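You operate a simulated robot arm through the tools that you are given. There is no shell and no other tool. Be economical: measure what you need, move in short steps, check, and stop when the job is done.

You run a simulated two-armed robot. Do the job below in one go: nothing can be reset, and whatever is moved stays where it is left.

## Task
Set the green rail and belt dial by the yellow card, then run three capsules through.
Fine: the card on the belt tunnel; three come out of the tunnel and go into the crate under the chute; one press to start, one to stop.

The check looks at the end state, three seconds after you hand in, the way a careful person would. Anything else that was tipped, shoved, dropped, spilled or broken makes it a failure.

## Robot
Two 7-joint arms with fingered hands on one trunk, on a base that drives. Base frame: it is fixed to the floor where the robot stands at the start and does not move with it; the origin is under the middle of the robot, x ahead of it, y to its left, z up; the surface under the hand at the start is at about z = 0.85. Units: m, rad, N and s.
The left shoulder is at the start at [0.07, 0.132, 1.117], the right one opposite. With the tool pointing down near the work surface each hand reaches from about 0.36 to 0.64 m from the robot's upright axis, wherever it stands, measured 20 degrees to its own side. Places, roughly: belt dial [0.8, 0.4, 0.9]; count dial [0.8, 0.2, 0.9]; green rail [0.5, 0.2, 0.9]; inside of the crate marked one [0.6, -0.8, 0.5]; reset button [0.8, 0.5, 0.9]; start button [0.8, 0.7, 0.9]; stop button [0.8, 0.6, 0.9]; tension dial [0.8, -0.4, 0.9]; white flap [0.7, -0.6, 0.8]; white gate [0.5, -0.2, 0.9]. Payload 2.3 kg a hand.
The TCP of each hand is the grasp point between the finger pads, 0.025 m short of the fingertips. In the tool frame z runs along the fingers and y along their closing line. The gripper opens to 0.088 m. The gripper's body begins 0.029 m behind the TCP. The gripper is a hand of 3 fingers: y runs from the thumb to the fingers, the wrist lies at [-0.013, -0.097, -0.162] in the tool frame.
Orientation is told as [roll, pitch, yaw] about the base's x, y, z axes, in that order, counted from this pose: with the fingers straight down and the wrist toward the robot, the tool's x, y and z point along [0, 1, 0], [1, 0, 0] and [0, 0, -1] of the base frame.

## Interface
- The arms move only by the tool send_rows. It takes "left_moves", "right_moves" or both (then of equal length, played together; a hand with none holds still); each is a list of rows, each an object (a shift or turn left out is 0) with "translation": the shift along the base's x, y, z in m, a list of three; "dr": the turn, a rotation vector about the base's x, y, z in rad, a list of three. In form: [{"translation": [dx, dy, dz], "dr": [wx, wy, wz]}, ...]. A call has 1 to 12 rows; each row shifts and turns the commanded pose from where the row before left it. A row lasts 0.2 s, in which the tool goes at most 0.05 m and 0.15 rad; a call with a longer step from one row to the next is refused whole. A pose out of reach is approached as far as the arm can. The call stops where the force on the tool passes 40 N (or 10 N more than at its start, if that is more) or the arm is blocked; 0.2 s more then pass. In this call time passes only in rows, and 0.2 s behind the last. The reply holds the time, the measured pose of the TCP, the force on the tool along the base axes, the opening and the grip force, in the units named above and with some noise, with the torque about the TCP (base axes, N m) and any sound that the robot's microphone picked up, and new pictures: "show" is both (left out), scene, wrist or none (wrist: the cameras of the hands that moved).
- Cameras (640 x 400 px; columns grow to the right, rows downward): "scene" is now at [0.1293, -0.0109, 1.4217]; the picture's right is [-0.17, -0.98, 0.00], its down [-0.72, 0.13, -0.68] and it looks along [0.67, -0.12, -0.74] (base axes); focal length 214 px, centre (320, 200). "left" rides on the left gripper at [-0.058, -0.085, -0.099] in its tool frame; the picture's right is [-0.67, -0.35, 0.66], its down [0.69, -0.63, 0.37] and it looks along [0.29, 0.69, 0.66] (tool axes); focal length 261 px, centre (320, 200). "right" rides on the right gripper at [0.058, -0.085, -0.099] in its tool frame; the picture's right is [-0.67, 0.35, -0.66], its down [-0.69, -0.63, 0.37] and it looks along [-0.29, 0.69, 0.66] (tool axes); focal length 261 px, centre (320, 200). There is no depth. A picture from a camera that has moved, and an enlarged one, comes with that camera's place and axes in the base frame and with its lens.
- lift_body(by): slides the trunk up (or, below 0, down) by that many m; the arms and the scene camera ride with it, the base frame stays. It gives what a move gives, with no picture.
- base_move(legs): drives the robot by 1 to 6 legs, each [ahead, left, turn to the left] in m, m and rad, along the robot's own axes; the way and the turn of a leg run together, so that a leg with both is an arc; at most 1.5 m and 3.142 rad a leg. The arms and the cameras ride along, it lands a little off, and it stops where it bumps. It gives what a move gives, and a new picture of the scene camera.
- finger_targets(index, middle, thumb_bend, thumb_turn, hand): sets how far each is bent, from 0 (flat) to 1 (curled in); at 0.3 the hand is open as for a grip, at 0.7 the pads meet at the TCP. One left out holds its place. A second passes; each finger stops where it meets its share of the squeeze, and holds until it gets a number again. It is the only way to open and close the hand. It gives what a move gives, with no picture; readings hold the bend of each and the force on the fingers (four entries, about 0 where the hand has none), thumb and palm. thumb_turn goes from beside the hand (0) to across from the fingers (1), as for a grip.
- pan_tilt(pan, tilt): turns the head with the scene camera to pan (to the left, within 1.501 rad either way) and tilt (down, from -0.506 to 1.204), counted from straight ahead of the robot. It gives what a move gives, and a new picture of the scene camera.
- close_up(camera, box): a new picture of the part [left, top, right, bottom] of that camera's present view, enlarged. It takes no simulated time.
- job_done(): hands the job in; it is judged then, once.

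Go step by step. Nothing tells you exact positions but the pictures and the camera data: compare them with the known pose of the tool, close in by small moves and look again before you grip or let go. The budget is 120 turns and 260 pictures, counting those below and the enlarged ones. Unless the task says otherwise, let go and move clear before handing in, and close with one line.

The tools are called after "Request:" as a command line: name --argument value ..., lists and objects as JSON in quotes. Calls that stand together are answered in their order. send_rows: Moves the arms, as the interface text tells. Its arguments: {"type":"object","properties":{"left_moves":{"type":"array"},"right_moves":{"type":"array"},"show":{"type":"string","enum":["both","scene","wrist","none"]}},"required":[]} The other tools are called the same way: lift_body (by) slides the trunk up or down; finger_targets (index, middle, thumb_bend, thumb_turn, hand) moves the fingers one by one; base_move (legs) drives the base; pan_tilt (pan, tilt) turns the head that bears the scene camera; close_up (camera, box) takes an enlarged picture of a part of a camera's view; job_done () hands the job in.

At the start:

```text
time: 0.0
left_eef_pos: [0.3696, 0.2623, 1.2016]
left_tool_rot: [0.0, -0.002, 0.001]
left_contact_force: [-0.1, 0.8, 1.0]
left_ft_torque: [-0.03, 0.0, 0.01]
left_width: 0.0877
left_grip_force: 0.1
left_shape: jaw
left_bend: [0.3, 0.3, 0.3, 0.98]
left_finger forces: [0.0, 0.0, 0.0, 0.0, 0.1, 0.1]
right_eef_pos: [0.449, -0.0669, 1.1868]
right_tool_rot: [0.001, -0.001, -0.001]
right_contact_force: [-0.4, -0.3, 0.0]
right_ft_torque: [-0.05, 0.0, -0.01]
right_width: 0.0875
right_grip_force: 0.1
right_shape: jaw
right_bend: [0.3, 0.3, 0.3, 0.98]
right_finger forces: [0.0, 0.1, 0.1, 0.0, 0.0, 0.0]
trunk travel left (down, up): [-0.675, 0.165]
robot x, y, heading: [0.0011, 0.0006, 0.0]
head pan, tilt: [-0.175, 0.826]
```

scene: 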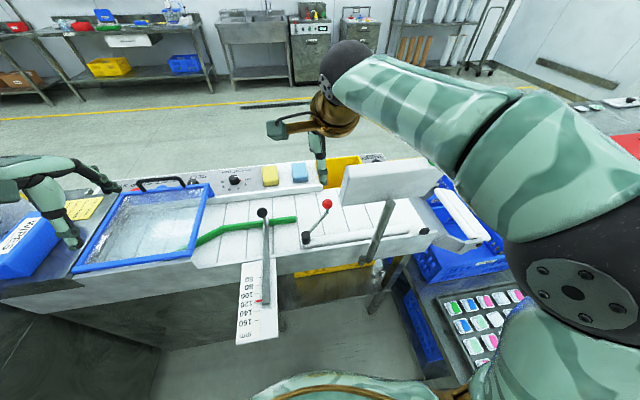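
right: 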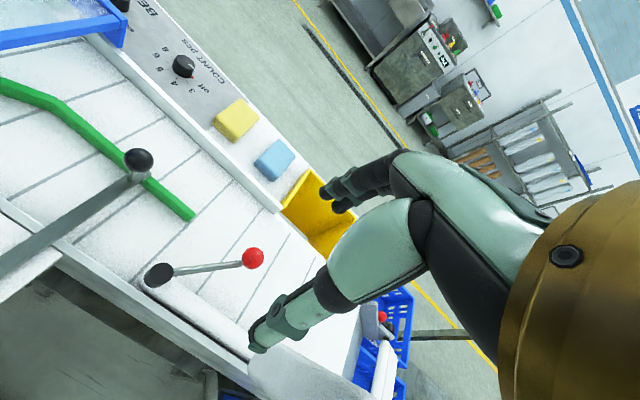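
left: 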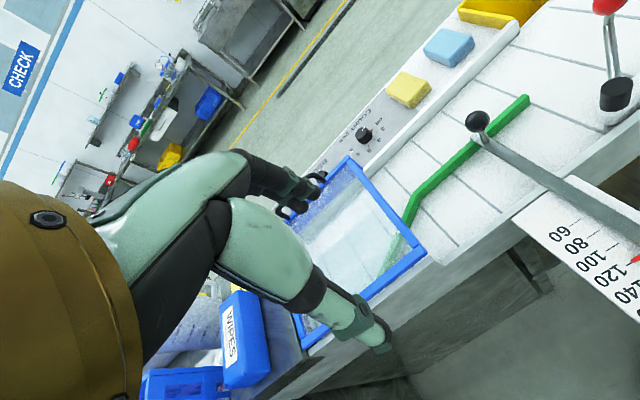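

I see a belt line with a green rail and its scale, a clear tunnel, a count dial and a gate with a red lever. I'll look around before touching anything.

Request:
pan_tilt --pan 0.6 --tilt 0.75

Request:
close_up --camera "scene" --box '[160, 120, 480, 320]'

Request:
close_up --camera "scene" --box '[320, 120, 640, 320]'

Request:
pan_tilt --pan -0.7 --tilt 0.85

```text
time: 1.1
left_eef_pos: [0.3705, 0.2624, 1.2032]
left_tool_rot: [0.0, 0.0, -0.001]
left_contact_force: [0.4, -0.2, -0.2]
left_ft_torque: [0.01, 0.02, 0.03]
left_width: 0.0876
left_grip_force: 0.0
left_shape: jaw
left_bend: [0.3, 0.3, 0.3, 0.98]
left_finger forces: [0.1, 0.0, 0.0, 0.0, 0.0, 0.1]
right_eef_pos: [0.4487, -0.0678, 1.1867]
right_tool_rot: [0.0, 0.001, 0.0]
right_contact_force: [-0.3, -0.6, -0.1]
right_ft_torque: [-0.03, 0.0, 0.0]
right_width: 0.0877
right_grip_force: 0.1
right_shape: jaw
right_bend: [0.3, 0.3, 0.3, 0.98]
right_finger forces: [0.1, 0.0, 0.0, 0.0, 0.0, 0.1]
trunk travel left (down, up): [-0.675, 0.165]
robot x, y, heading: [-0.0006, -0.0, -0.001]
head pan, tilt: [0.6, 0.75]
camera scene: at [0.1196, 0.0497, 1.4278], right [0.56, -0.83, 0.0], down [-0.56, -0.38, -0.73], along [0.6, 0.41, -0.68], focal length 214 px, centre (320, 200)
```

scene: 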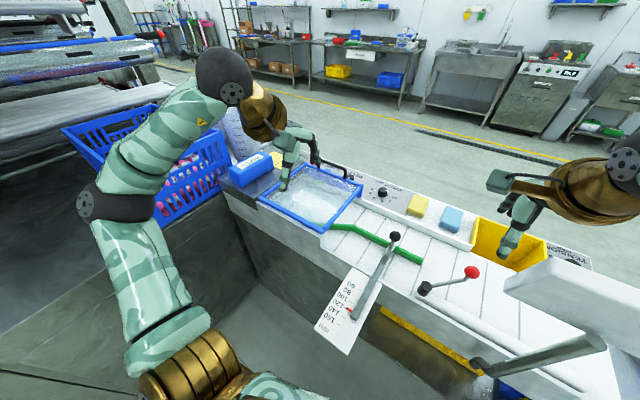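

```text
2.00 times, centred on (320, 220) of scene
camera zoom: at [0.1196, 0.0497, 1.4278], right [0.56, -0.83, 0.0], down [-0.56, -0.38, -0.73], along [0.6, 0.41, -0.68], focal length 429 px, centre (320, 160)
```

zoom: 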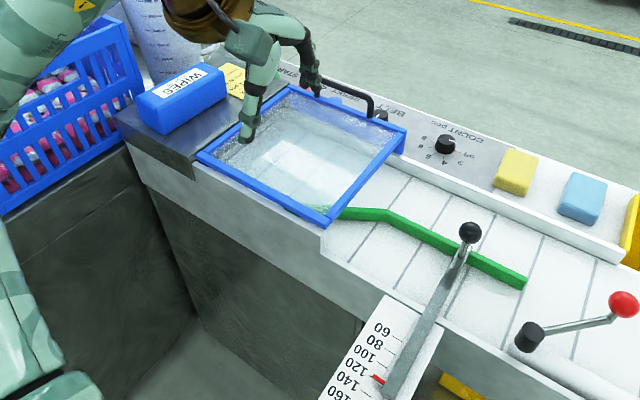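

```text
2.00 times, centred on (480, 220) of scene
camera zoom: at [0.1196, 0.0497, 1.4278], right [0.56, -0.83, 0.0], down [-0.56, -0.38, -0.73], along [0.6, 0.41, -0.68], focal length 429 px, centre (0, 160)
```

zoom: 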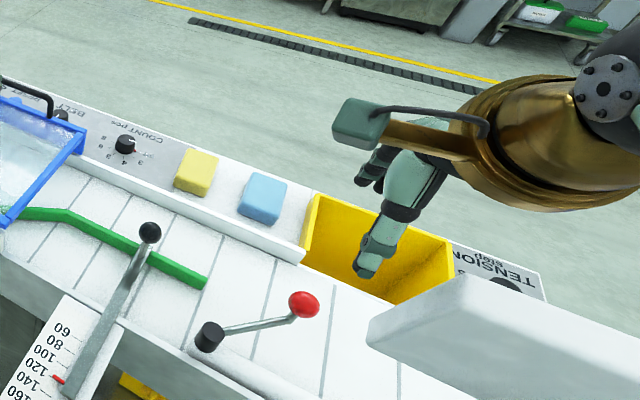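

```text
time: 2.6
left_eef_pos: [0.3714, 0.2621, 1.2026]
left_tool_rot: [0.001, 0.0, 0.001]
left_contact_force: [0.4, -0.9, -0.1]
left_ft_torque: [-0.02, -0.01, -0.01]
left_width: 0.0876
left_grip_force: 0.2
left_shape: jaw
left_bend: [0.3, 0.3, 0.3, 0.98]
left_finger forces: [0.0, 0.0, 0.1, 0.0, 0.2, 0.1]
right_eef_pos: [0.4493, -0.067, 1.1852]
right_tool_rot: [0.001, -0.001, 0.001]
right_contact_force: [-0.4, -1.1, -0.3]
right_ft_torque: [0.02, -0.02, -0.04]
right_width: 0.0877
right_grip_force: 0.0
right_shape: jaw
right_bend: [0.3, 0.3, 0.3, 0.98]
right_finger forces: [0.1, 0.0, 0.1, 0.0, 0.0, 0.1]
trunk travel left (down, up): [-0.675, 0.165]
robot x, y, heading: [0.0017, -0.0008, 0.002]
head pan, tilt: [-0.7, 0.85]
camera scene: at [0.111, -0.0473, 1.4198], right [-0.64, -0.77, 0.0], down [-0.58, 0.48, -0.66], along [0.51, -0.42, -0.75], focal length 214 px, centre (320, 200)
```

scene: 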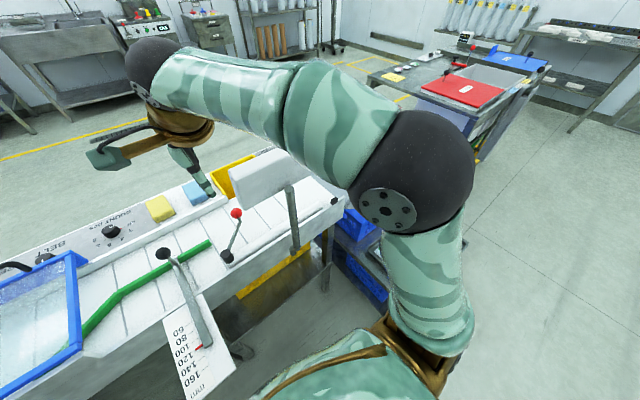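

The yellow card seems to lie near [0.69, 0.68, 0.9], hidden by my left hand. I'll move that hand aside and look again.

Request:
send_rows --left_moves '[{"translation": [-0.02, 0.04, 0]}, {"translation": [-0.02, 0.045, 0]}, {"translation": [-0.02, 0.045, 0]}, {"translation": [0, 0.05, 0]}, {"translation": [0, 0.05, 0]}]' --show "none"

Request:
pan_tilt --pan 0.65 --tilt 0.7

Request:
close_up --camera "scene" --box '[240, 120, 400, 220]'

```text
time: 3.8
left_eef_pos: [0.3153, 0.3804, 1.201]
left_tool_rot: [-0.001, 0.0, 0.001]
left_contact_force: [-0.2, 0.3, 0.3]
left_ft_torque: [0.02, -0.09, 0.03]
left_width: 0.0875
left_grip_force: 0.0
left_shape: jaw
left_bend: [0.3, 0.3, 0.3, 0.98]
left_finger forces: [0.0, 0.0, 0.0, 0.0, 0.1, 0.1]
left hand out of reach, approached as far as the arm can: row 3, 4, 5
right_eef_pos: [0.4484, -0.0662, 1.1865]
right_tool_rot: [0.001, 0.0, 0.0]
right_contact_force: [0.4, 0.4, 0.3]
right_ft_torque: [-0.01, -0.02, -0.01]
right_width: 0.0875
right_grip_force: 0.1
right_shape: jaw
right_bend: [0.3, 0.3, 0.3, 0.98]
right_finger forces: [0.0, 0.0, 0.0, 0.0, 0.0, 0.0]
trunk travel left (down, up): [-0.675, 0.165]
robot x, y, heading: [0.0003, -0.0009, 0.0]
head pan, tilt: [-0.7, 0.85]
```

```text
time: 5.3
left_eef_pos: [0.3165, 0.382, 1.2017]
left_tool_rot: [-0.001, 0.0, -0.001]
left_contact_force: [-0.9, 0.5, -0.7]
left_ft_torque: [0.01, 0.0, 0.05]
left_width: 0.0877
left_grip_force: 0.1
left_shape: jaw
left_bend: [0.3, 0.3, 0.3, 0.98]
left_finger forces: [0.0, 0.0, 0.0, 0.1, 0.0, 0.1]
right_eef_pos: [0.4489, -0.0686, 1.1876]
right_tool_rot: [0.001, -0.001, 0.0]
right_contact_force: [-0.2, 0.8, -1.3]
right_ft_torque: [0.0, 0.0, -0.03]
right_width: 0.0873
right_grip_force: 0.1
right_shape: jaw
right_bend: [0.3, 0.3, 0.3, 0.98]
right_finger forces: [0.0, 0.0, 0.0, 0.1, 0.0, 0.0]
trunk travel left (down, up): [-0.675, 0.165]
robot x, y, heading: [0.0031, -0.0011, 0.002]
head pan, tilt: [0.649, 0.7]
camera scene: at [0.1188, 0.0543, 1.432], right [0.6, -0.8, 0.0], down [-0.51, -0.39, -0.76], along [0.61, 0.46, -0.64], focal length 214 px, centre (320, 200)
```

scene: 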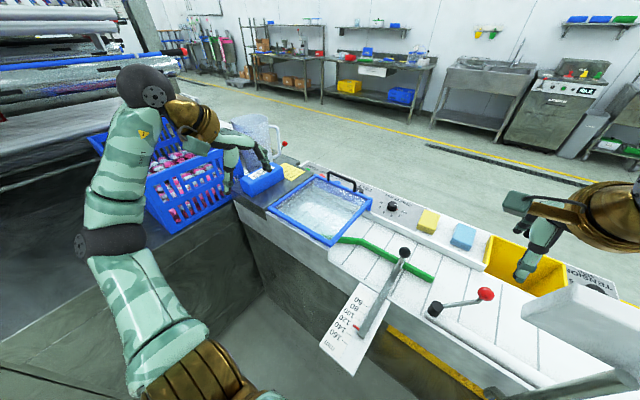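

```text
4.00 times, centred on (320, 170) of scene
camera zoom: at [0.1188, 0.0543, 1.432], right [0.6, -0.8, 0.0], down [-0.51, -0.39, -0.76], along [0.61, 0.46, -0.64], focal length 858 px, centre (320, 320)
```

zoom: 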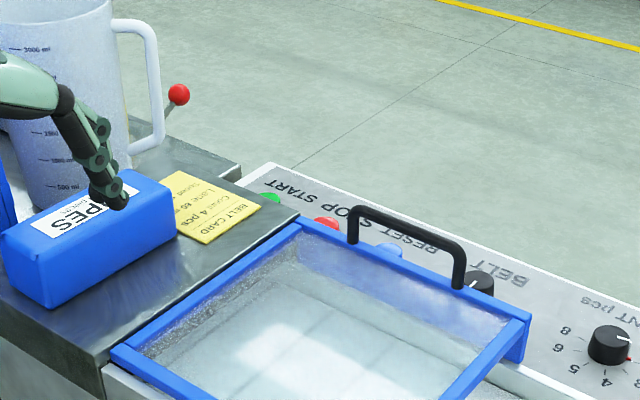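

The card reads upside down from here, so I'll zoom in to read it.

Request:
close_up --camera "scene" --box '[280, 158, 312, 184]'

Request:
close_up --camera "scene" --box '[310, 160, 430, 230]'

Request:
close_up --camera "scene" --box '[310, 230, 450, 360]'

Request:
close_up --camera "scene" --box '[70, 90, 310, 250]'

```text
15.38 times, centred on (296, 171) of scene
camera zoom: at [0.1188, 0.0543, 1.432], right [0.6, -0.8, 0.0], down [-0.51, -0.39, -0.76], along [0.61, 0.46, -0.64], focal length 3300 px, centre (689, 646)
```

zoom: 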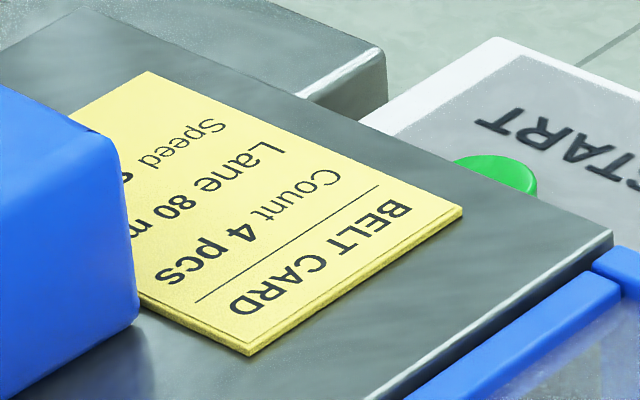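

```text
5.33 times, centred on (370, 195) of scene
camera zoom: at [0.1188, 0.0543, 1.432], right [0.6, -0.8, 0.0], down [-0.51, -0.39, -0.76], along [0.61, 0.46, -0.64], focal length 1144 px, centre (53, 227)
```

zoom: 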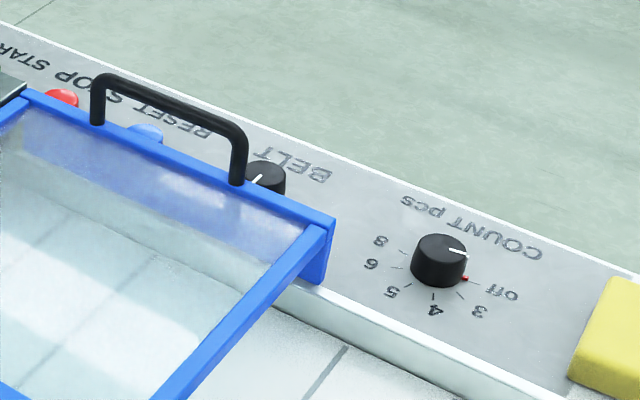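

```text
3.08 times, centred on (380, 295) of scene
camera zoom: at [0.1188, 0.0543, 1.432], right [0.6, -0.8, 0.0], down [-0.51, -0.39, -0.76], along [0.61, 0.46, -0.64], focal length 660 px, centre (135, -92)
```

zoom: 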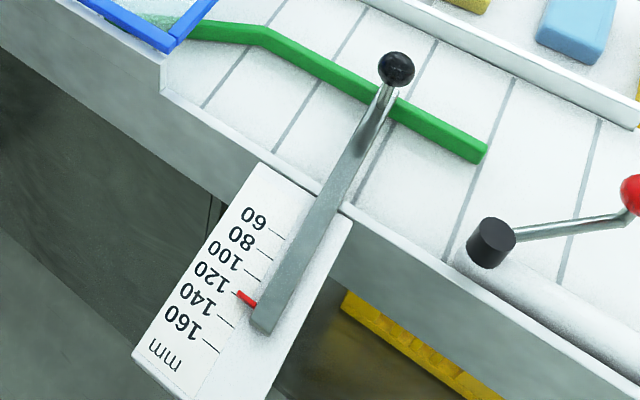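

```text
2.50 times, centred on (190, 170) of scene
camera zoom: at [0.1188, 0.0543, 1.432], right [0.6, -0.8, 0.0], down [-0.51, -0.39, -0.76], along [0.61, 0.46, -0.64], focal length 536 px, centre (645, 275)
```

zoom: 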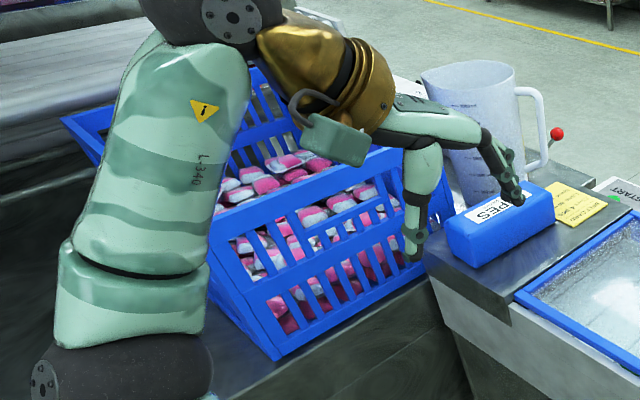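

The card says Count 4 pcs and Lane 80 mm, and the wipes pack hides the Speed value. I'll raise the trunk for a steeper view.

Request:
lift_body --by 0.16

Request:
pan_tilt --pan 0.8 --tilt 0.9

```text
time: 7.1
left_eef_pos: [0.3164, 0.3806, 1.3604]
left_tool_rot: [-0.001, 0.0, -0.001]
left_contact_force: [0.2, -0.1, 0.2]
left_ft_torque: [-0.01, -0.02, 0.0]
left_width: 0.0879
left_grip_force: 0.1
left_shape: jaw
left_bend: [0.3, 0.3, 0.3, 0.98]
left_finger forces: [0.0, 0.0, 0.0, 0.0, 0.0, 0.0]
right_eef_pos: [0.4498, -0.0671, 1.3467]
right_tool_rot: [0.001, 0.0, 0.001]
right_contact_force: [0.3, 0.1, 0.6]
right_ft_torque: [0.0, 0.03, 0.0]
right_width: 0.0873
right_grip_force: 0.0
right_shape: jaw
right_bend: [0.3, 0.3, 0.3, 0.98]
right_finger forces: [0.0, 0.1, 0.1, 0.0, 0.1, 0.1]
trunk travel left (down, up): [-0.835, 0.005]
robot x, y, heading: [-0.003, -0.0011, 0.003]
head pan, tilt: [0.649, 0.7]
```

```text
time: 7.8
left_eef_pos: [0.3156, 0.3815, 1.3614]
left_tool_rot: [-0.001, 0.0, 0.002]
left_contact_force: [0.0, -0.9, 0.4]
left_ft_torque: [0.03, 0.02, -0.02]
left_width: 0.0879
left_grip_force: 0.0
left_shape: jaw
left_bend: [0.3, 0.3, 0.3, 0.98]
left_finger forces: [0.0, 0.1, 0.1, 0.0, 0.0, 0.0]
right_eef_pos: [0.4492, -0.0671, 1.3458]
right_tool_rot: [0.0, 0.0, 0.0]
right_contact_force: [-0.8, 0.5, 0.2]
right_ft_torque: [-0.04, 0.02, 0.0]
right_width: 0.0875
right_grip_force: 0.0
right_shape: jaw
right_bend: [0.3, 0.3, 0.3, 0.98]
right_finger forces: [0.0, 0.0, 0.0, 0.0, 0.1, 0.1]
trunk travel left (down, up): [-0.835, 0.005]
robot x, y, heading: [-0.0006, -0.0009, -0.001]
head pan, tilt: [0.799, 0.901]
camera scene: at [0.1038, 0.0572, 1.5759], right [0.72, -0.7, 0.0], down [-0.55, -0.56, -0.62], along [0.43, 0.45, -0.78], focal length 214 px, centre (320, 200)
```

scene: 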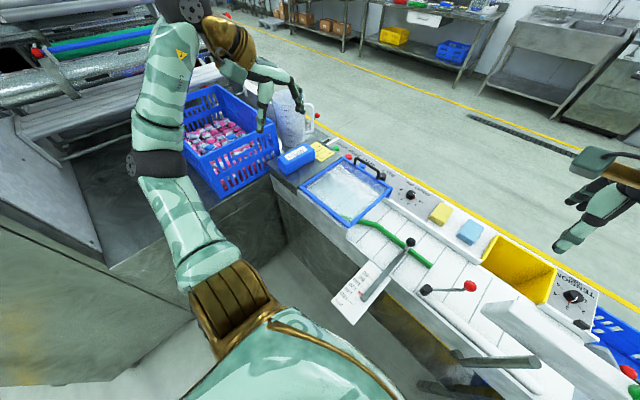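

Request:
close_up --camera "scene" --box '[300, 135, 344, 165]'

Request:
close_up --camera "scene" --box '[330, 140, 440, 210]'

Request:
close_up --camera "scene" --box '[240, 120, 400, 220]'

```text
13.33 times, centred on (322, 150) of scene
camera zoom: at [0.1038, 0.0572, 1.5759], right [0.72, -0.7, 0.0], down [-0.55, -0.56, -0.62], along [0.43, 0.45, -0.78], focal length 2860 px, centre (293, 867)
```

zoom: 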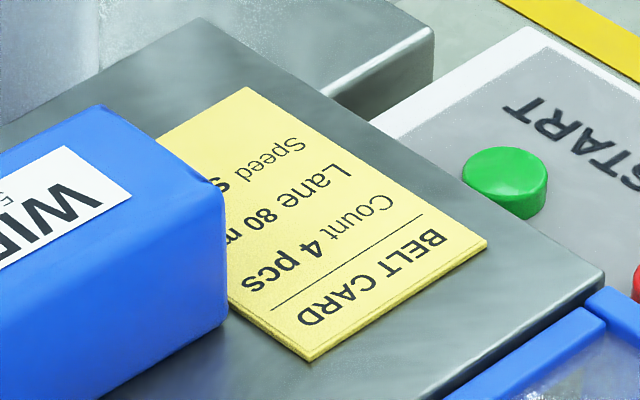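

```text
5.71 times, centred on (385, 175) of scene
camera zoom: at [0.1038, 0.0572, 1.5759], right [0.72, -0.7, 0.0], down [-0.55, -0.56, -0.62], along [0.43, 0.45, -0.78], focal length 1226 px, centre (-51, 343)
```

zoom: 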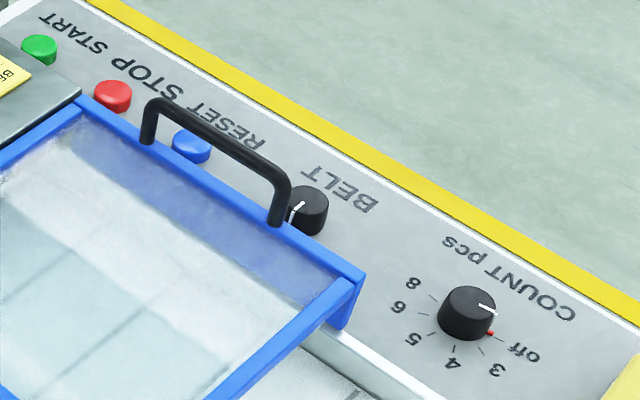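

```text
4.00 times, centred on (320, 170) of scene
camera zoom: at [0.1038, 0.0572, 1.5759], right [0.72, -0.7, 0.0], down [-0.55, -0.56, -0.62], along [0.43, 0.45, -0.78], focal length 858 px, centre (320, 320)
```

zoom: 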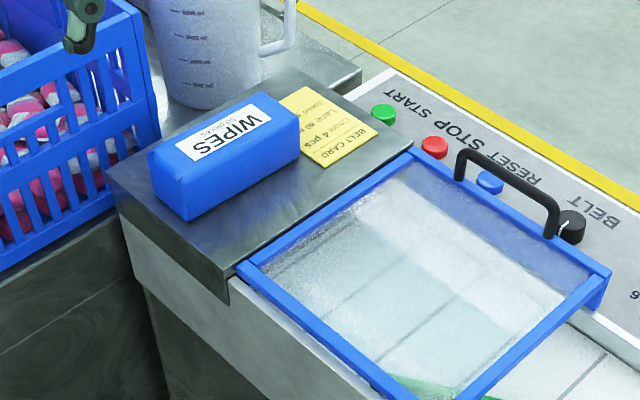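

The speed value is still hidden, and the buttons are beyond reach, so I'll have to drive. First I'll check the floor room around the base.

Request:
pan_tilt --pan 0.0 --tilt 1.2

Request:
pan_tilt --pan 1.3 --tilt 0.9

Request:
pan_tilt --pan -0.9 --tilt 0.9

```text
time: 9.0
left_eef_pos: [0.3166, 0.381, 1.3614]
left_tool_rot: [0.001, 0.0, -0.001]
left_contact_force: [1.0, 0.6, -0.7]
left_ft_torque: [0.04, -0.02, 0.02]
left_width: 0.0878
left_grip_force: 0.1
left_shape: jaw
left_bend: [0.3, 0.3, 0.3, 0.98]
left_finger forces: [0.0, 0.0, 0.0, 0.1, 0.1, 0.0]
right_eef_pos: [0.4489, -0.0681, 1.3464]
right_tool_rot: [0.0, 0.002, -0.001]
right_contact_force: [-0.7, 0.3, 0.1]
right_ft_torque: [0.02, 0.0, 0.01]
right_width: 0.0879
right_grip_force: 0.0
right_shape: jaw
right_bend: [0.3, 0.3, 0.3, 0.98]
right_finger forces: [0.0, 0.1, 0.0, 0.1, 0.1, 0.0]
trunk travel left (down, up): [-0.835, 0.005]
robot x, y, heading: [0.0013, -0.0015, -0.002]
head pan, tilt: [0.0, 1.201]
camera scene: at [0.107, 0.0032, 1.5561], right [0.0, -1.0, 0.0], down [-0.93, 0.0, -0.36], along [0.36, 0.0, -0.93], focal length 214 px, centre (320, 200)
```

scene: 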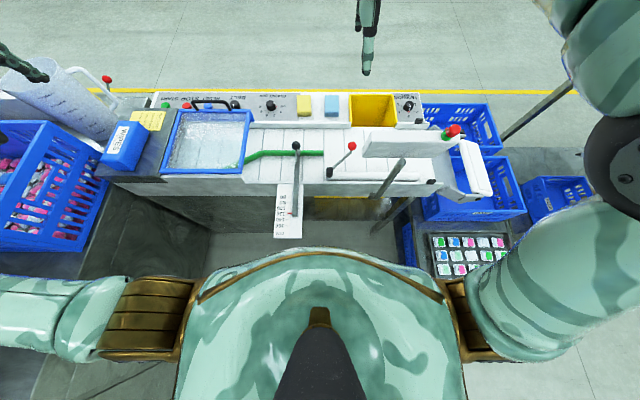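

```text
time: 10.4
left_eef_pos: [0.3159, 0.381, 1.3606]
left_tool_rot: [0.002, -0.001, 0.0]
left_contact_force: [0.5, -0.5, 0.2]
left_ft_torque: [-0.02, -0.02, 0.0]
left_width: 0.0877
left_grip_force: 0.0
left_shape: jaw
left_bend: [0.3, 0.3, 0.3, 0.98]
left_finger forces: [0.0, 0.0, 0.1, 0.0, 0.1, 0.1]
right_eef_pos: [0.4493, -0.0672, 1.3465]
right_tool_rot: [0.002, 0.0, 0.0]
right_contact_force: [0.0, 0.6, 0.2]
right_ft_torque: [0.0, -0.03, 0.0]
right_width: 0.0875
right_grip_force: 0.1
right_shape: jaw
right_bend: [0.3, 0.3, 0.3, 0.98]
right_finger forces: [0.0, 0.0, 0.1, 0.1, 0.0, 0.0]
trunk travel left (down, up): [-0.835, 0.005]
robot x, y, heading: [-0.0001, 0.0007, 0.005]
head pan, tilt: [1.3, 0.901]
camera scene: at [0.0714, 0.0758, 1.5759], right [0.96, -0.27, 0.0], down [-0.21, -0.76, -0.62], along [0.17, 0.6, -0.78], focal length 214 px, centre (320, 200)
```

scene: 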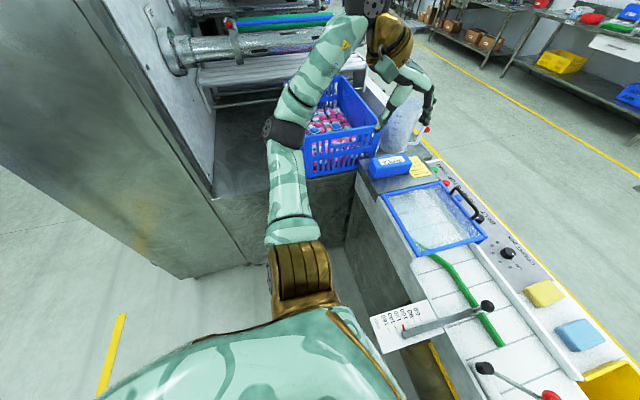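

```text
time: 12.5
left_eef_pos: [0.3169, 0.3806, 1.3617]
left_tool_rot: [0.001, 0.001, 0.0]
left_contact_force: [0.4, -0.2, -0.5]
left_ft_torque: [-0.02, 0.0, -0.01]
left_width: 0.0873
left_grip_force: 0.0
left_shape: jaw
left_bend: [0.3, 0.3, 0.3, 0.98]
left_finger forces: [0.1, 0.0, 0.0, 0.0, 0.0, 0.1]
right_eef_pos: [0.4482, -0.0688, 1.3465]
right_tool_rot: [-0.001, 0.0, -0.001]
right_contact_force: [1.3, 0.9, -0.1]
right_ft_torque: [0.02, 0.04, 0.01]
right_width: 0.0878
right_grip_force: 0.1
right_shape: jaw
right_bend: [0.3, 0.3, 0.3, 0.98]
right_finger forces: [0.0, 0.1, 0.0, 0.0, 0.1, 0.1]
trunk travel left (down, up): [-0.835, 0.005]
robot x, y, heading: [-0.001, 0.0012, -0.001]
head pan, tilt: [-0.901, 0.901]
camera scene: at [0.0981, -0.0561, 1.5759], right [-0.78, -0.62, 0.0], down [-0.49, 0.61, -0.62], along [0.39, -0.49, -0.78], focal length 214 px, centre (320, 200)
```

scene: 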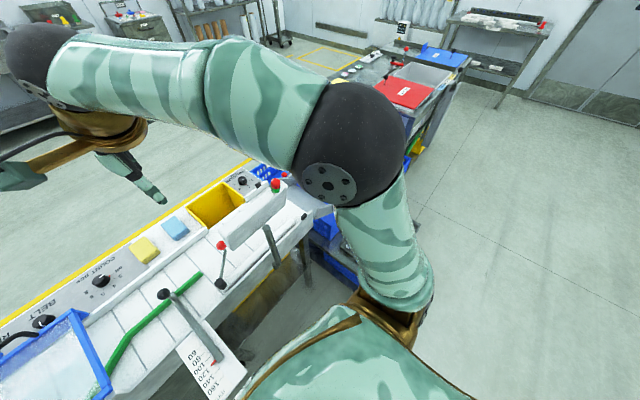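

The control panel faces the far side, so I'll likely drive around for the buttons and the card. Before that I'll inspect the gate, flap and chute end, and the rail scale.

Request:
pan_tilt --pan -0.35 --tilt 1.1

Request:
close_up --camera "scene" --box '[240, 60, 480, 210]'

Request:
close_up --camera "scene" --box '[180, 100, 300, 250]'

```text
time: 13.5
left_eef_pos: [0.3165, 0.3817, 1.3624]
left_tool_rot: [-0.002, 0.0, 0.0]
left_contact_force: [0.1, -0.5, -0.1]
left_ft_torque: [-0.01, 0.01, 0.0]
left_width: 0.0876
left_grip_force: 0.0
left_shape: jaw
left_bend: [0.3, 0.3, 0.3, 0.98]
left_finger forces: [0.0, 0.0, 0.1, 0.1, 0.0, 0.1]
right_eef_pos: [0.4481, -0.0668, 1.3464]
right_tool_rot: [-0.001, -0.002, -0.002]
right_contact_force: [0.9, -0.5, -1.1]
right_ft_torque: [-0.03, 0.0, -0.03]
right_width: 0.0875
right_grip_force: 0.0
right_shape: jaw
right_bend: [0.3, 0.3, 0.3, 0.98]
right_finger forces: [0.1, 0.0, 0.0, 0.1, 0.0, 0.0]
trunk travel left (down, up): [-0.835, 0.005]
robot x, y, heading: [0.001, 0.004, 0.0]
head pan, tilt: [-0.351, 1.1]
camera scene: at [0.1103, -0.0187, 1.5621], right [-0.34, -0.94, 0.0], down [-0.84, 0.31, -0.45], along [0.43, -0.16, -0.89], focal length 214 px, centre (320, 200)
```

scene: 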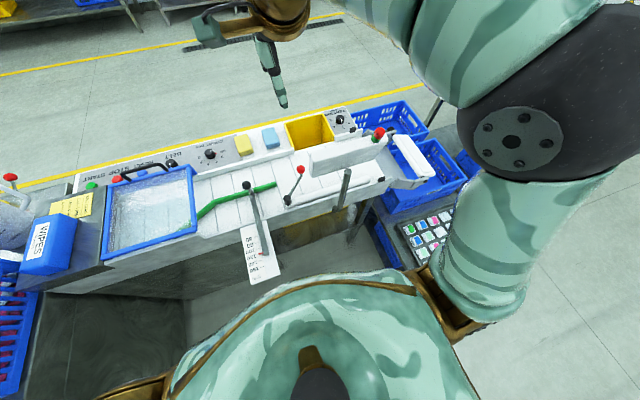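

```text
2.67 times, centred on (360, 135) of scene
camera zoom: at [0.1103, -0.0187, 1.5621], right [-0.34, -0.94, 0.0], down [-0.84, 0.31, -0.45], along [0.43, -0.16, -0.89], focal length 572 px, centre (213, 373)
```

zoom: 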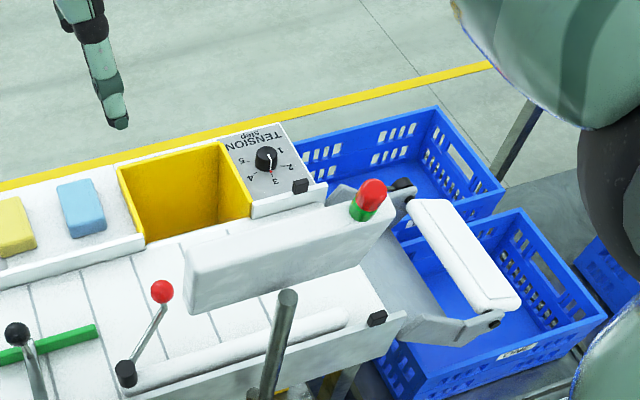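

```text
2.67 times, centred on (240, 175) of scene
camera zoom: at [0.1103, -0.0187, 1.5621], right [-0.34, -0.94, 0.0], down [-0.84, 0.31, -0.45], along [0.43, -0.16, -0.89], focal length 572 px, centre (533, 267)
```

zoom: 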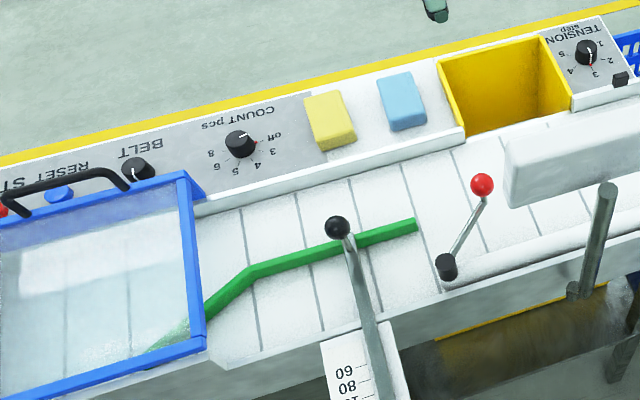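

The knob triangulates to about [0.551, 0.084, 0.935]. The rail pointer is around 125 and needs 80, so I'll read the scale exactly and lower the trunk to work height.

Request:
lift_body --by -0.16

Request:
pan_tilt --pan 0.2 --tilt 1.1

Request:
close_up --camera "scene" --box '[270, 140, 390, 260]'

```text
time: 15.3
left_eef_pos: [0.3163, 0.3813, 1.2003]
left_tool_rot: [-0.001, 0.0, 0.001]
left_contact_force: [-0.4, -0.8, 0.3]
left_ft_torque: [-0.02, 0.02, 0.01]
left_width: 0.0877
left_grip_force: 0.1
left_shape: jaw
left_bend: [0.3, 0.3, 0.3, 0.98]
left_finger forces: [0.1, 0.1, 0.0, 0.0, 0.0, 0.1]
right_eef_pos: [0.449, -0.0667, 1.1863]
right_tool_rot: [-0.001, 0.001, -0.001]
right_contact_force: [-0.4, -0.3, 0.0]
right_ft_torque: [0.02, 0.03, 0.0]
right_width: 0.0879
right_grip_force: 0.0
right_shape: jaw
right_bend: [0.3, 0.3, 0.3, 0.98]
right_finger forces: [0.0, 0.0, 0.1, 0.0, 0.0, 0.0]
trunk travel left (down, up): [-0.675, 0.165]
robot x, y, heading: [-0.0015, 0.0014, -0.004]
head pan, tilt: [-0.351, 1.1]
```

```text
time: 16.3
left_eef_pos: [0.3169, 0.3811, 1.2009]
left_tool_rot: [0.0, 0.0, -0.001]
left_contact_force: [0.3, 0.2, -0.6]
left_ft_torque: [-0.04, -0.01, 0.02]
left_width: 0.0879
left_grip_force: 0.0
left_shape: jaw
left_bend: [0.3, 0.3, 0.3, 0.98]
left_finger forces: [0.0, 0.0, 0.1, 0.0, 0.1, 0.0]
right_eef_pos: [0.449, -0.0675, 1.1874]
right_tool_rot: [0.001, -0.001, -0.001]
right_contact_force: [-0.1, -0.3, -0.1]
right_ft_torque: [-0.01, -0.02, 0.02]
right_width: 0.0874
right_grip_force: 0.0
right_shape: jaw
right_bend: [0.3, 0.3, 0.3, 0.98]
right_finger forces: [0.0, 0.1, 0.0, 0.0, 0.0, 0.1]
trunk travel left (down, up): [-0.675, 0.165]
robot x, y, heading: [-0.0001, -0.0007, -0.002]
head pan, tilt: [0.201, 1.1]
camera scene: at [0.113, 0.0155, 1.4021], right [0.2, -0.98, 0.0], down [-0.87, -0.18, -0.45], along [0.44, 0.09, -0.89], focal length 214 px, centre (320, 200)
```

scene: 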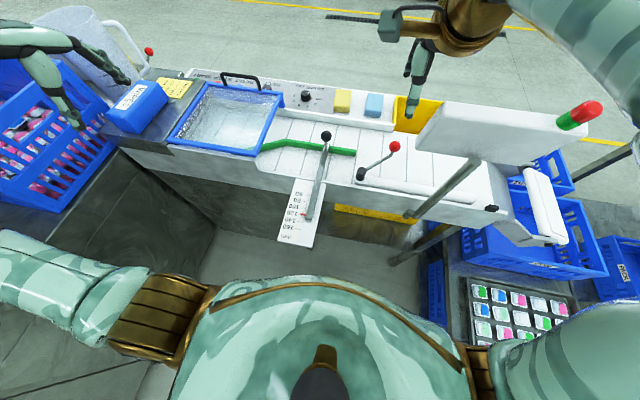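

```text
3.33 times, centred on (330, 200) of scene
camera zoom: at [0.113, 0.0155, 1.4021], right [0.2, -0.98, 0.0], down [-0.87, -0.18, -0.45], along [0.44, 0.09, -0.89], focal length 715 px, centre (287, 200)
```

zoom: 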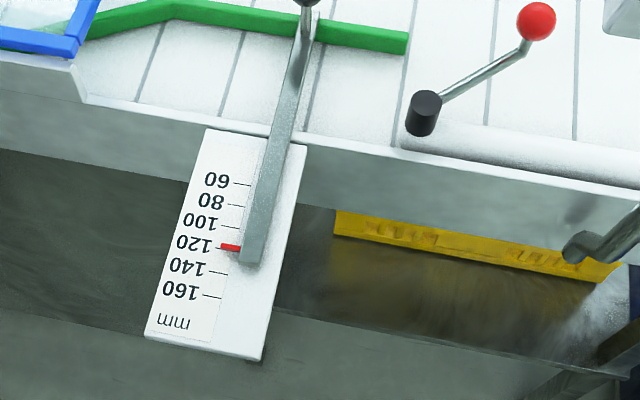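

The pointer sits at about 120, so the rail has to move +40 mm in x. I'll bring the left hand over the knob and shift the right hand out of the way.

Request:
send_rows --left_moves '[{"translation": [0.03, -0.037, 0]}, {"translation": [0.03, -0.037, 0]}, {"translation": [0.03, -0.037, 0]}, {"translation": [0.03, -0.037, -0.02]}, {"translation": [0.03, -0.037, -0.03]}, {"translation": [0.03, -0.037, -0.03]}, {"translation": [0.027, -0.037, -0.03]}, {"translation": [0.027, -0.038, -0.03]}]' --right_moves '[{"translation": [0, -0.025, 0]}, {"translation": [0, -0.025, 0]}, {"translation": [0, -0.025, 0]}, {"translation": [0, -0.025, 0]}, {"translation": [0, -0.025, 0]}, {"translation": [0, -0.025, 0]}, {"translation": [0, -0.025, 0]}, {"translation": [0, -0.025, 0]}]'

```text
refused: row 4 steps farther than a row can; nothing moved
```

That step was too long, so I'll use smaller ones.

Request:
send_rows --left_moves '[{"translation": [0.03, -0.037, 0]}, {"translation": [0.03, -0.037, 0]}, {"translation": [0.03, -0.037, 0]}, {"translation": [0.03, -0.037, 0]}, {"translation": [0.03, -0.037, 0]}, {"translation": [0.03, -0.037, 0]}, {"translation": [0.027, -0.037, 0]}, {"translation": [0.027, -0.038, 0]}, {"translation": [0, 0, -0.03]}, {"translation": [0, 0, -0.04]}]' --right_moves '[{"translation": [0, -0.02, 0]}, {"translation": [0, -0.02, 0]}, {"translation": [0, -0.02, 0]}, {"translation": [0, -0.02, 0]}, {"translation": [0, -0.02, 0]}, {"translation": [0, -0.02, 0]}, {"translation": [0, -0.02, 0]}, {"translation": [0, -0.02, 0]}, {"translation": [0, -0.02, 0]}, {"translation": [0, -0.02, 0]}]'

```text
time: 17.5
left_eef_pos: [0.4593, 0.2242, 1.2002]
left_tool_rot: [-0.013, 0.001, 0.01]
left_contact_force: [0.0, 0.0, -0.2]
left_ft_torque: [0.03, -0.01, 0.01]
left_width: 0.0877
left_grip_force: 0.0
left_shape: jaw
left_bend: [0.3, 0.3, 0.3, 0.98]
left_finger forces: [0.1, 0.1, 0.1, 0.0, 0.0, 0.0]
right_eef_pos: [0.4523, -0.1381, 1.1861]
right_tool_rot: [0.0, 0.006, 0.015]
right_contact_force: [2.1, 29.5, 1.4]
right_ft_torque: [0.28, -0.08, -1.64]
right_width: 0.0832
right_grip_force: 0.1
right_shape: jaw
right_bend: [0.3, 0.3, 0.36, 0.75]
right_finger forces: [0.1, 0.0, 0.0, 0.0, 30.2, 0.0]
trunk travel left (down, up): [-0.675, 0.165]
robot x, y, heading: [0.0006, 0.0019, 0.009]
head pan, tilt: [0.201, 1.1]
stopped in row 6 (right hand): the force on the tool passed its limit at 43 N (the readings are from after the stop); the commanded pose is now the measured one
camera scene: at [0.1147, 0.035, 1.4017], right [0.21, -0.98, 0.01], down [-0.87, -0.19, -0.45], along [0.44, 0.08, -0.89], focal length 214 px, centre (320, 200)
camera right: at [0.3659, -0.0821, 1.2861], right [0.36, -0.67, 0.65], down [-0.62, -0.69, -0.36], along [0.69, -0.28, -0.66], focal length 261 px, centre (320, 200)
camera left: at [0.375, 0.1673, 1.3003], right [-0.34, -0.68, -0.65], down [-0.64, 0.67, -0.37], along [0.69, 0.28, -0.67], focal length 261 px, centre (320, 200)
```

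scene: 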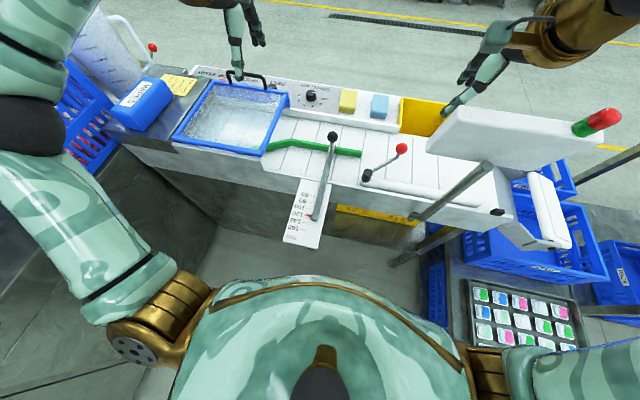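
right: 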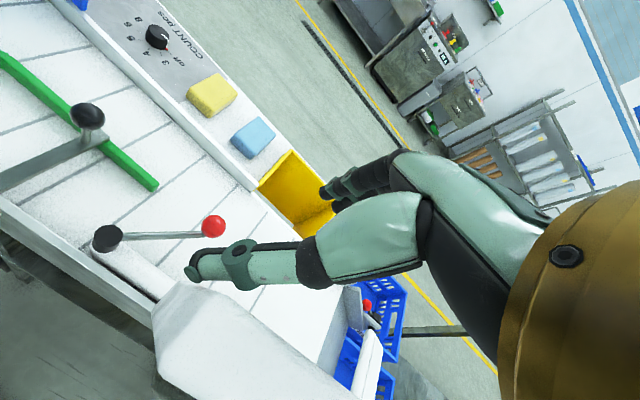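
left: 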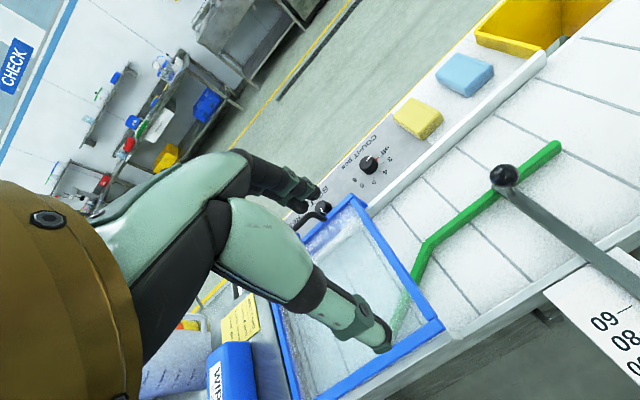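

My right thumb touched the lamp housing, which stands much higher than I thought. I'll back off straight away, lift that hand and compare the housing with the earlier view.

Request:
send_rows --right_moves '[{"translation": [0, 0.03, 0]}, {"translation": [-0.01, 0.03, 0]}, {"translation": [-0.03, 0.0, 0.03]}, {"translation": [-0.03, 0.0, 0.03]}]' --show "none"

Request:
pan_tilt --pan -0.175 --tilt 0.826

```text
time: 18.5
left_eef_pos: [0.4576, 0.2044, 1.2032]
left_tool_rot: [0.0, 0.0, 0.002]
left_contact_force: [0.4, 0.8, -1.1]
left_ft_torque: [0.01, 0.02, 0.0]
left_width: 0.0879
left_grip_force: 0.1
left_shape: jaw
left_bend: [0.3, 0.3, 0.3, 0.98]
left_finger forces: [0.0, 0.0, 0.0, 0.0, 0.0, 0.1]
right_eef_pos: [0.3797, -0.1022, 1.2463]
right_tool_rot: [0.006, 0.006, 0.004]
right_contact_force: [0.5, 0.9, -0.3]
right_ft_torque: [-0.01, 0.05, 0.02]
right_width: 0.0877
right_grip_force: 0.1
right_shape: jaw
right_bend: [0.3, 0.3, 0.3, 0.97]
right_finger forces: [0.0, 0.0, 0.0, 0.0, 0.1, 0.0]
trunk travel left (down, up): [-0.675, 0.165]
robot x, y, heading: [0.0007, -0.0044, 0.002]
head pan, tilt: [0.201, 1.1]
```

```text
time: 19.4
left_eef_pos: [0.4596, 0.2055, 1.2029]
left_tool_rot: [0.001, 0.001, 0.005]
left_contact_force: [-0.5, 0.0, 0.2]
left_ft_torque: [-0.01, 0.0, 0.0]
left_width: 0.0875
left_grip_force: 0.1
left_shape: jaw
left_bend: [0.3, 0.3, 0.3, 0.98]
left_finger forces: [0.0, 0.0, 0.1, 0.0, 0.0, 0.0]
right_eef_pos: [0.3798, -0.1001, 1.245]
right_tool_rot: [0.005, 0.005, 0.007]
right_contact_force: [-0.7, -0.4, 0.9]
right_ft_torque: [-0.03, 0.0, -0.01]
right_width: 0.0878
right_grip_force: 0.0
right_shape: jaw
right_bend: [0.3, 0.3, 0.3, 0.97]
right_finger forces: [0.1, 0.0, 0.0, 0.0, 0.0, 0.0]
trunk travel left (down, up): [-0.675, 0.165]
robot x, y, heading: [0.0008, -0.001, 0.008]
head pan, tilt: [-0.175, 0.826]
camera scene: at [0.1294, -0.0092, 1.4217], right [-0.17, -0.99, 0.0], down [-0.72, 0.12, -0.68], along [0.67, -0.11, -0.74], focal length 214 px, centre (320, 200)
```

scene: 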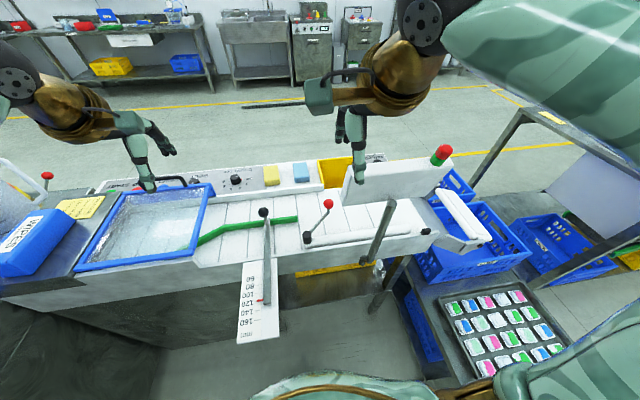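

The housing hasn't moved. Next I'll bring the left hand over the knob.

Request:
send_rows --left_moves '[{"translation": [0.025, -0.03, 0]}, {"translation": [0.025, -0.03, 0]}, {"translation": [0.025, -0.03, 0]}, {"translation": [0.017, -0.031, 0]}, {"translation": [0, 0, -0.04]}, {"translation": [0, 0, -0.04]}, {"translation": [0, 0, -0.04]}, {"translation": [0, 0, -0.04]}]' --right_moves '[{"translation": [-0.015, -0.02, 0]}, {"translation": [-0.015, -0.02, 0]}, {"translation": [-0.01, -0.02, 0]}, {"translation": [0, -0.02, 0]}, {}, {}, {}, {}]'

Request:
close_up --camera "scene" --box '[200, 130, 360, 250]'

```text
time: 21.1
left_eef_pos: [0.5316, 0.0954, 1.034]
left_tool_rot: [-0.002, 0.001, 0.004]
left_contact_force: [0.3, 1.2, 0.4]
left_ft_torque: [-0.01, -0.02, -0.01]
left_width: 0.0877
left_grip_force: 0.1
left_shape: jaw
left_bend: [0.3, 0.3, 0.3, 0.98]
left_finger forces: [0.1, 0.1, 0.0, 0.0, 0.1, 0.0]
left hand out of reach, approached as far as the arm can: row 3, 4
right_eef_pos: [0.3402, -0.1771, 1.2454]
right_tool_rot: [0.004, 0.006, 0.006]
right_contact_force: [-0.4, 0.3, -0.3]
right_ft_torque: [0.0, -0.01, 0.01]
right_width: 0.0878
right_grip_force: 0.1
right_shape: jaw
right_bend: [0.3, 0.3, 0.3, 0.97]
right_finger forces: [0.0, 0.1, 0.0, 0.0, 0.0, 0.1]
trunk travel left (down, up): [-0.675, 0.165]
robot x, y, heading: [0.0037, 0.0029, 0.004]
head pan, tilt: [-0.175, 0.826]
camera scene: at [0.1302, -0.0089, 1.4217], right [-0.17, -0.99, 0.0], down [-0.72, 0.12, -0.68], along [0.67, -0.12, -0.74], focal length 214 px, centre (320, 200)
camera right: at [0.2546, -0.1201, 1.3445], right [0.36, -0.67, 0.65], down [-0.63, -0.69, -0.37], along [0.69, -0.28, -0.67], focal length 261 px, centre (320, 200)
camera left: at [0.4467, 0.0371, 1.1331], right [-0.35, -0.67, -0.65], down [-0.63, 0.68, -0.37], along [0.69, 0.29, -0.66], focal length 261 px, centre (320, 200)
```

scene: 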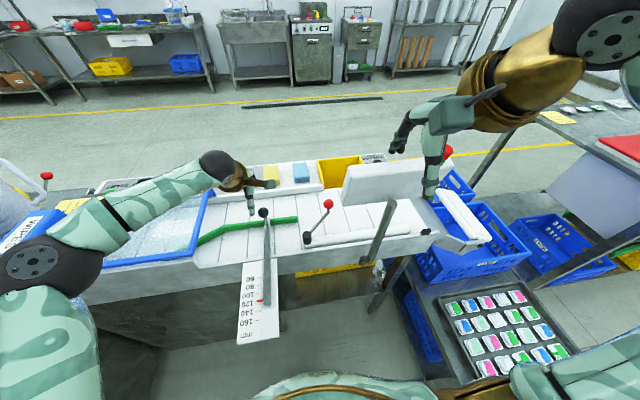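
right: 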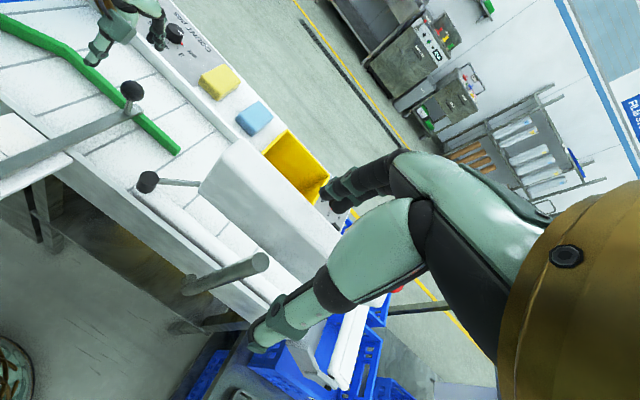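
left: 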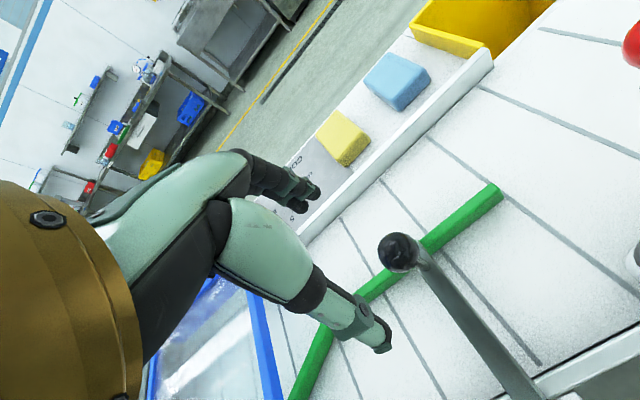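

```text
3.33 times, centred on (280, 190) of scene
camera zoom: at [0.1302, -0.0089, 1.4217], right [-0.17, -0.99, 0.0], down [-0.72, 0.12, -0.68], along [0.67, -0.12, -0.74], focal length 715 px, centre (453, 233)
```

zoom: 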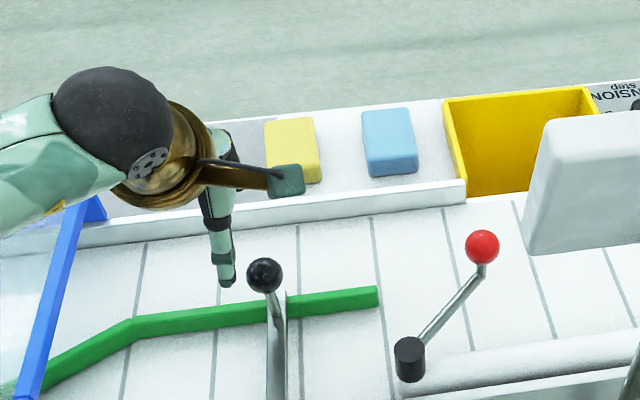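

The left wrist camera agrees that the knob is near [0.55, 0.085, 0.935]. I'll go down in steps.

Request:
send_rows --left_moves '[{"translation": [0, 0, -0.03]}, {"translation": [0, 0, -0.03]}]' --show "wrist"

```text
time: 21.8
left_eef_pos: [0.5314, 0.0944, 0.9713]
left_tool_rot: [-0.001, 0.003, 0.006]
left_contact_force: [0.6, 0.3, 0.6]
left_ft_torque: [0.0, 0.0, 0.02]
left_width: 0.0877
left_grip_force: 0.1
left_shape: jaw
left_bend: [0.3, 0.3, 0.3, 0.98]
left_finger forces: [0.0, 0.1, 0.0, 0.0, 0.0, 0.0]
right_eef_pos: [0.3391, -0.1773, 1.2458]
right_tool_rot: [0.005, 0.006, 0.005]
right_contact_force: [0.0, -0.1, -0.7]
right_ft_torque: [0.0, 0.0, 0.04]
right_width: 0.0874
right_grip_force: 0.0
right_shape: jaw
right_bend: [0.3, 0.3, 0.3, 0.97]
right_finger forces: [0.0, 0.1, 0.1, 0.0, 0.0, 0.0]
trunk travel left (down, up): [-0.675, 0.165]
robot x, y, heading: [0.0001, -0.0012, 0.004]
head pan, tilt: [-0.175, 0.826]
camera left: at [0.4468, 0.0368, 1.0707], right [-0.35, -0.67, -0.65], down [-0.63, 0.68, -0.37], along [0.69, 0.29, -0.66], focal length 261 px, centre (320, 200)
```

left: 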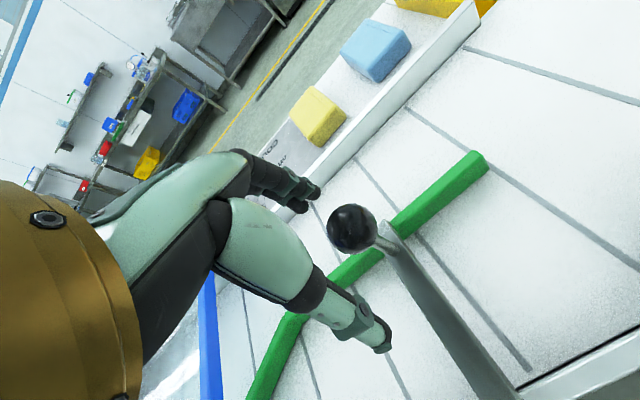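

Request:
send_rows --left_moves '[{"translation": [0.017, -0.009, 0]}, {"translation": [0, 0, -0.03]}]' --show "wrist"

Request:
close_up --camera "scene" --box '[210, 140, 330, 230]'

```text
time: 22.4
left_eef_pos: [0.546, 0.0859, 0.9431]
left_tool_rot: [-0.004, 0.003, 0.006]
left_contact_force: [0.0, -1.3, -0.1]
left_ft_torque: [0.0, 0.02, 0.0]
left_width: 0.0878
left_grip_force: 0.1
left_shape: jaw
left_bend: [0.3, 0.3, 0.3, 0.98]
left_finger forces: [0.0, 0.0, 0.0, 0.0, 0.0, 0.1]
right_eef_pos: [0.3401, -0.1766, 1.2456]
right_tool_rot: [0.004, 0.005, 0.007]
right_contact_force: [-0.4, 1.5, -0.9]
right_ft_torque: [-0.02, 0.0, 0.0]
right_width: 0.0876
right_grip_force: 0.1
right_shape: jaw
right_bend: [0.3, 0.3, 0.3, 0.97]
right_finger forces: [0.0, 0.0, 0.0, 0.0, 0.0, 0.0]
trunk travel left (down, up): [-0.675, 0.165]
robot x, y, heading: [0.0008, -0.0024, 0.003]
head pan, tilt: [-0.175, 0.826]
camera left: at [0.4618, 0.0281, 1.0433], right [-0.35, -0.67, -0.65], down [-0.63, 0.68, -0.37], along [0.69, 0.29, -0.66], focal length 261 px, centre (320, 200)
```

left: 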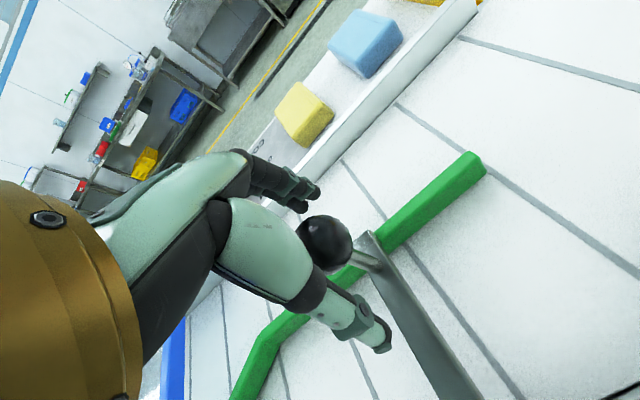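

```text
4.44 times, centred on (270, 185) of scene
camera zoom: at [0.1301, -0.0094, 1.4217], right [-0.17, -0.99, 0.0], down [-0.72, 0.12, -0.68], along [0.67, -0.11, -0.74], focal length 953 px, centre (542, 267)
```

zoom: 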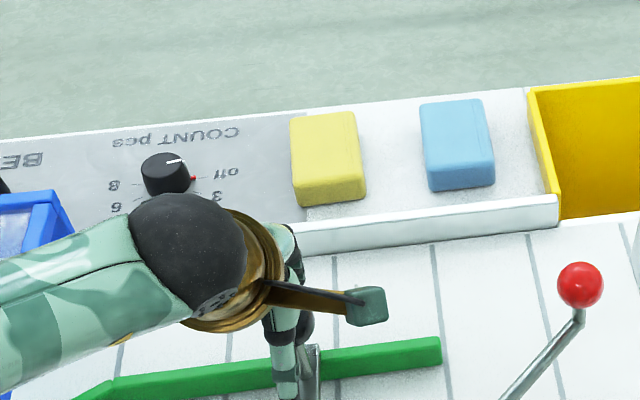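

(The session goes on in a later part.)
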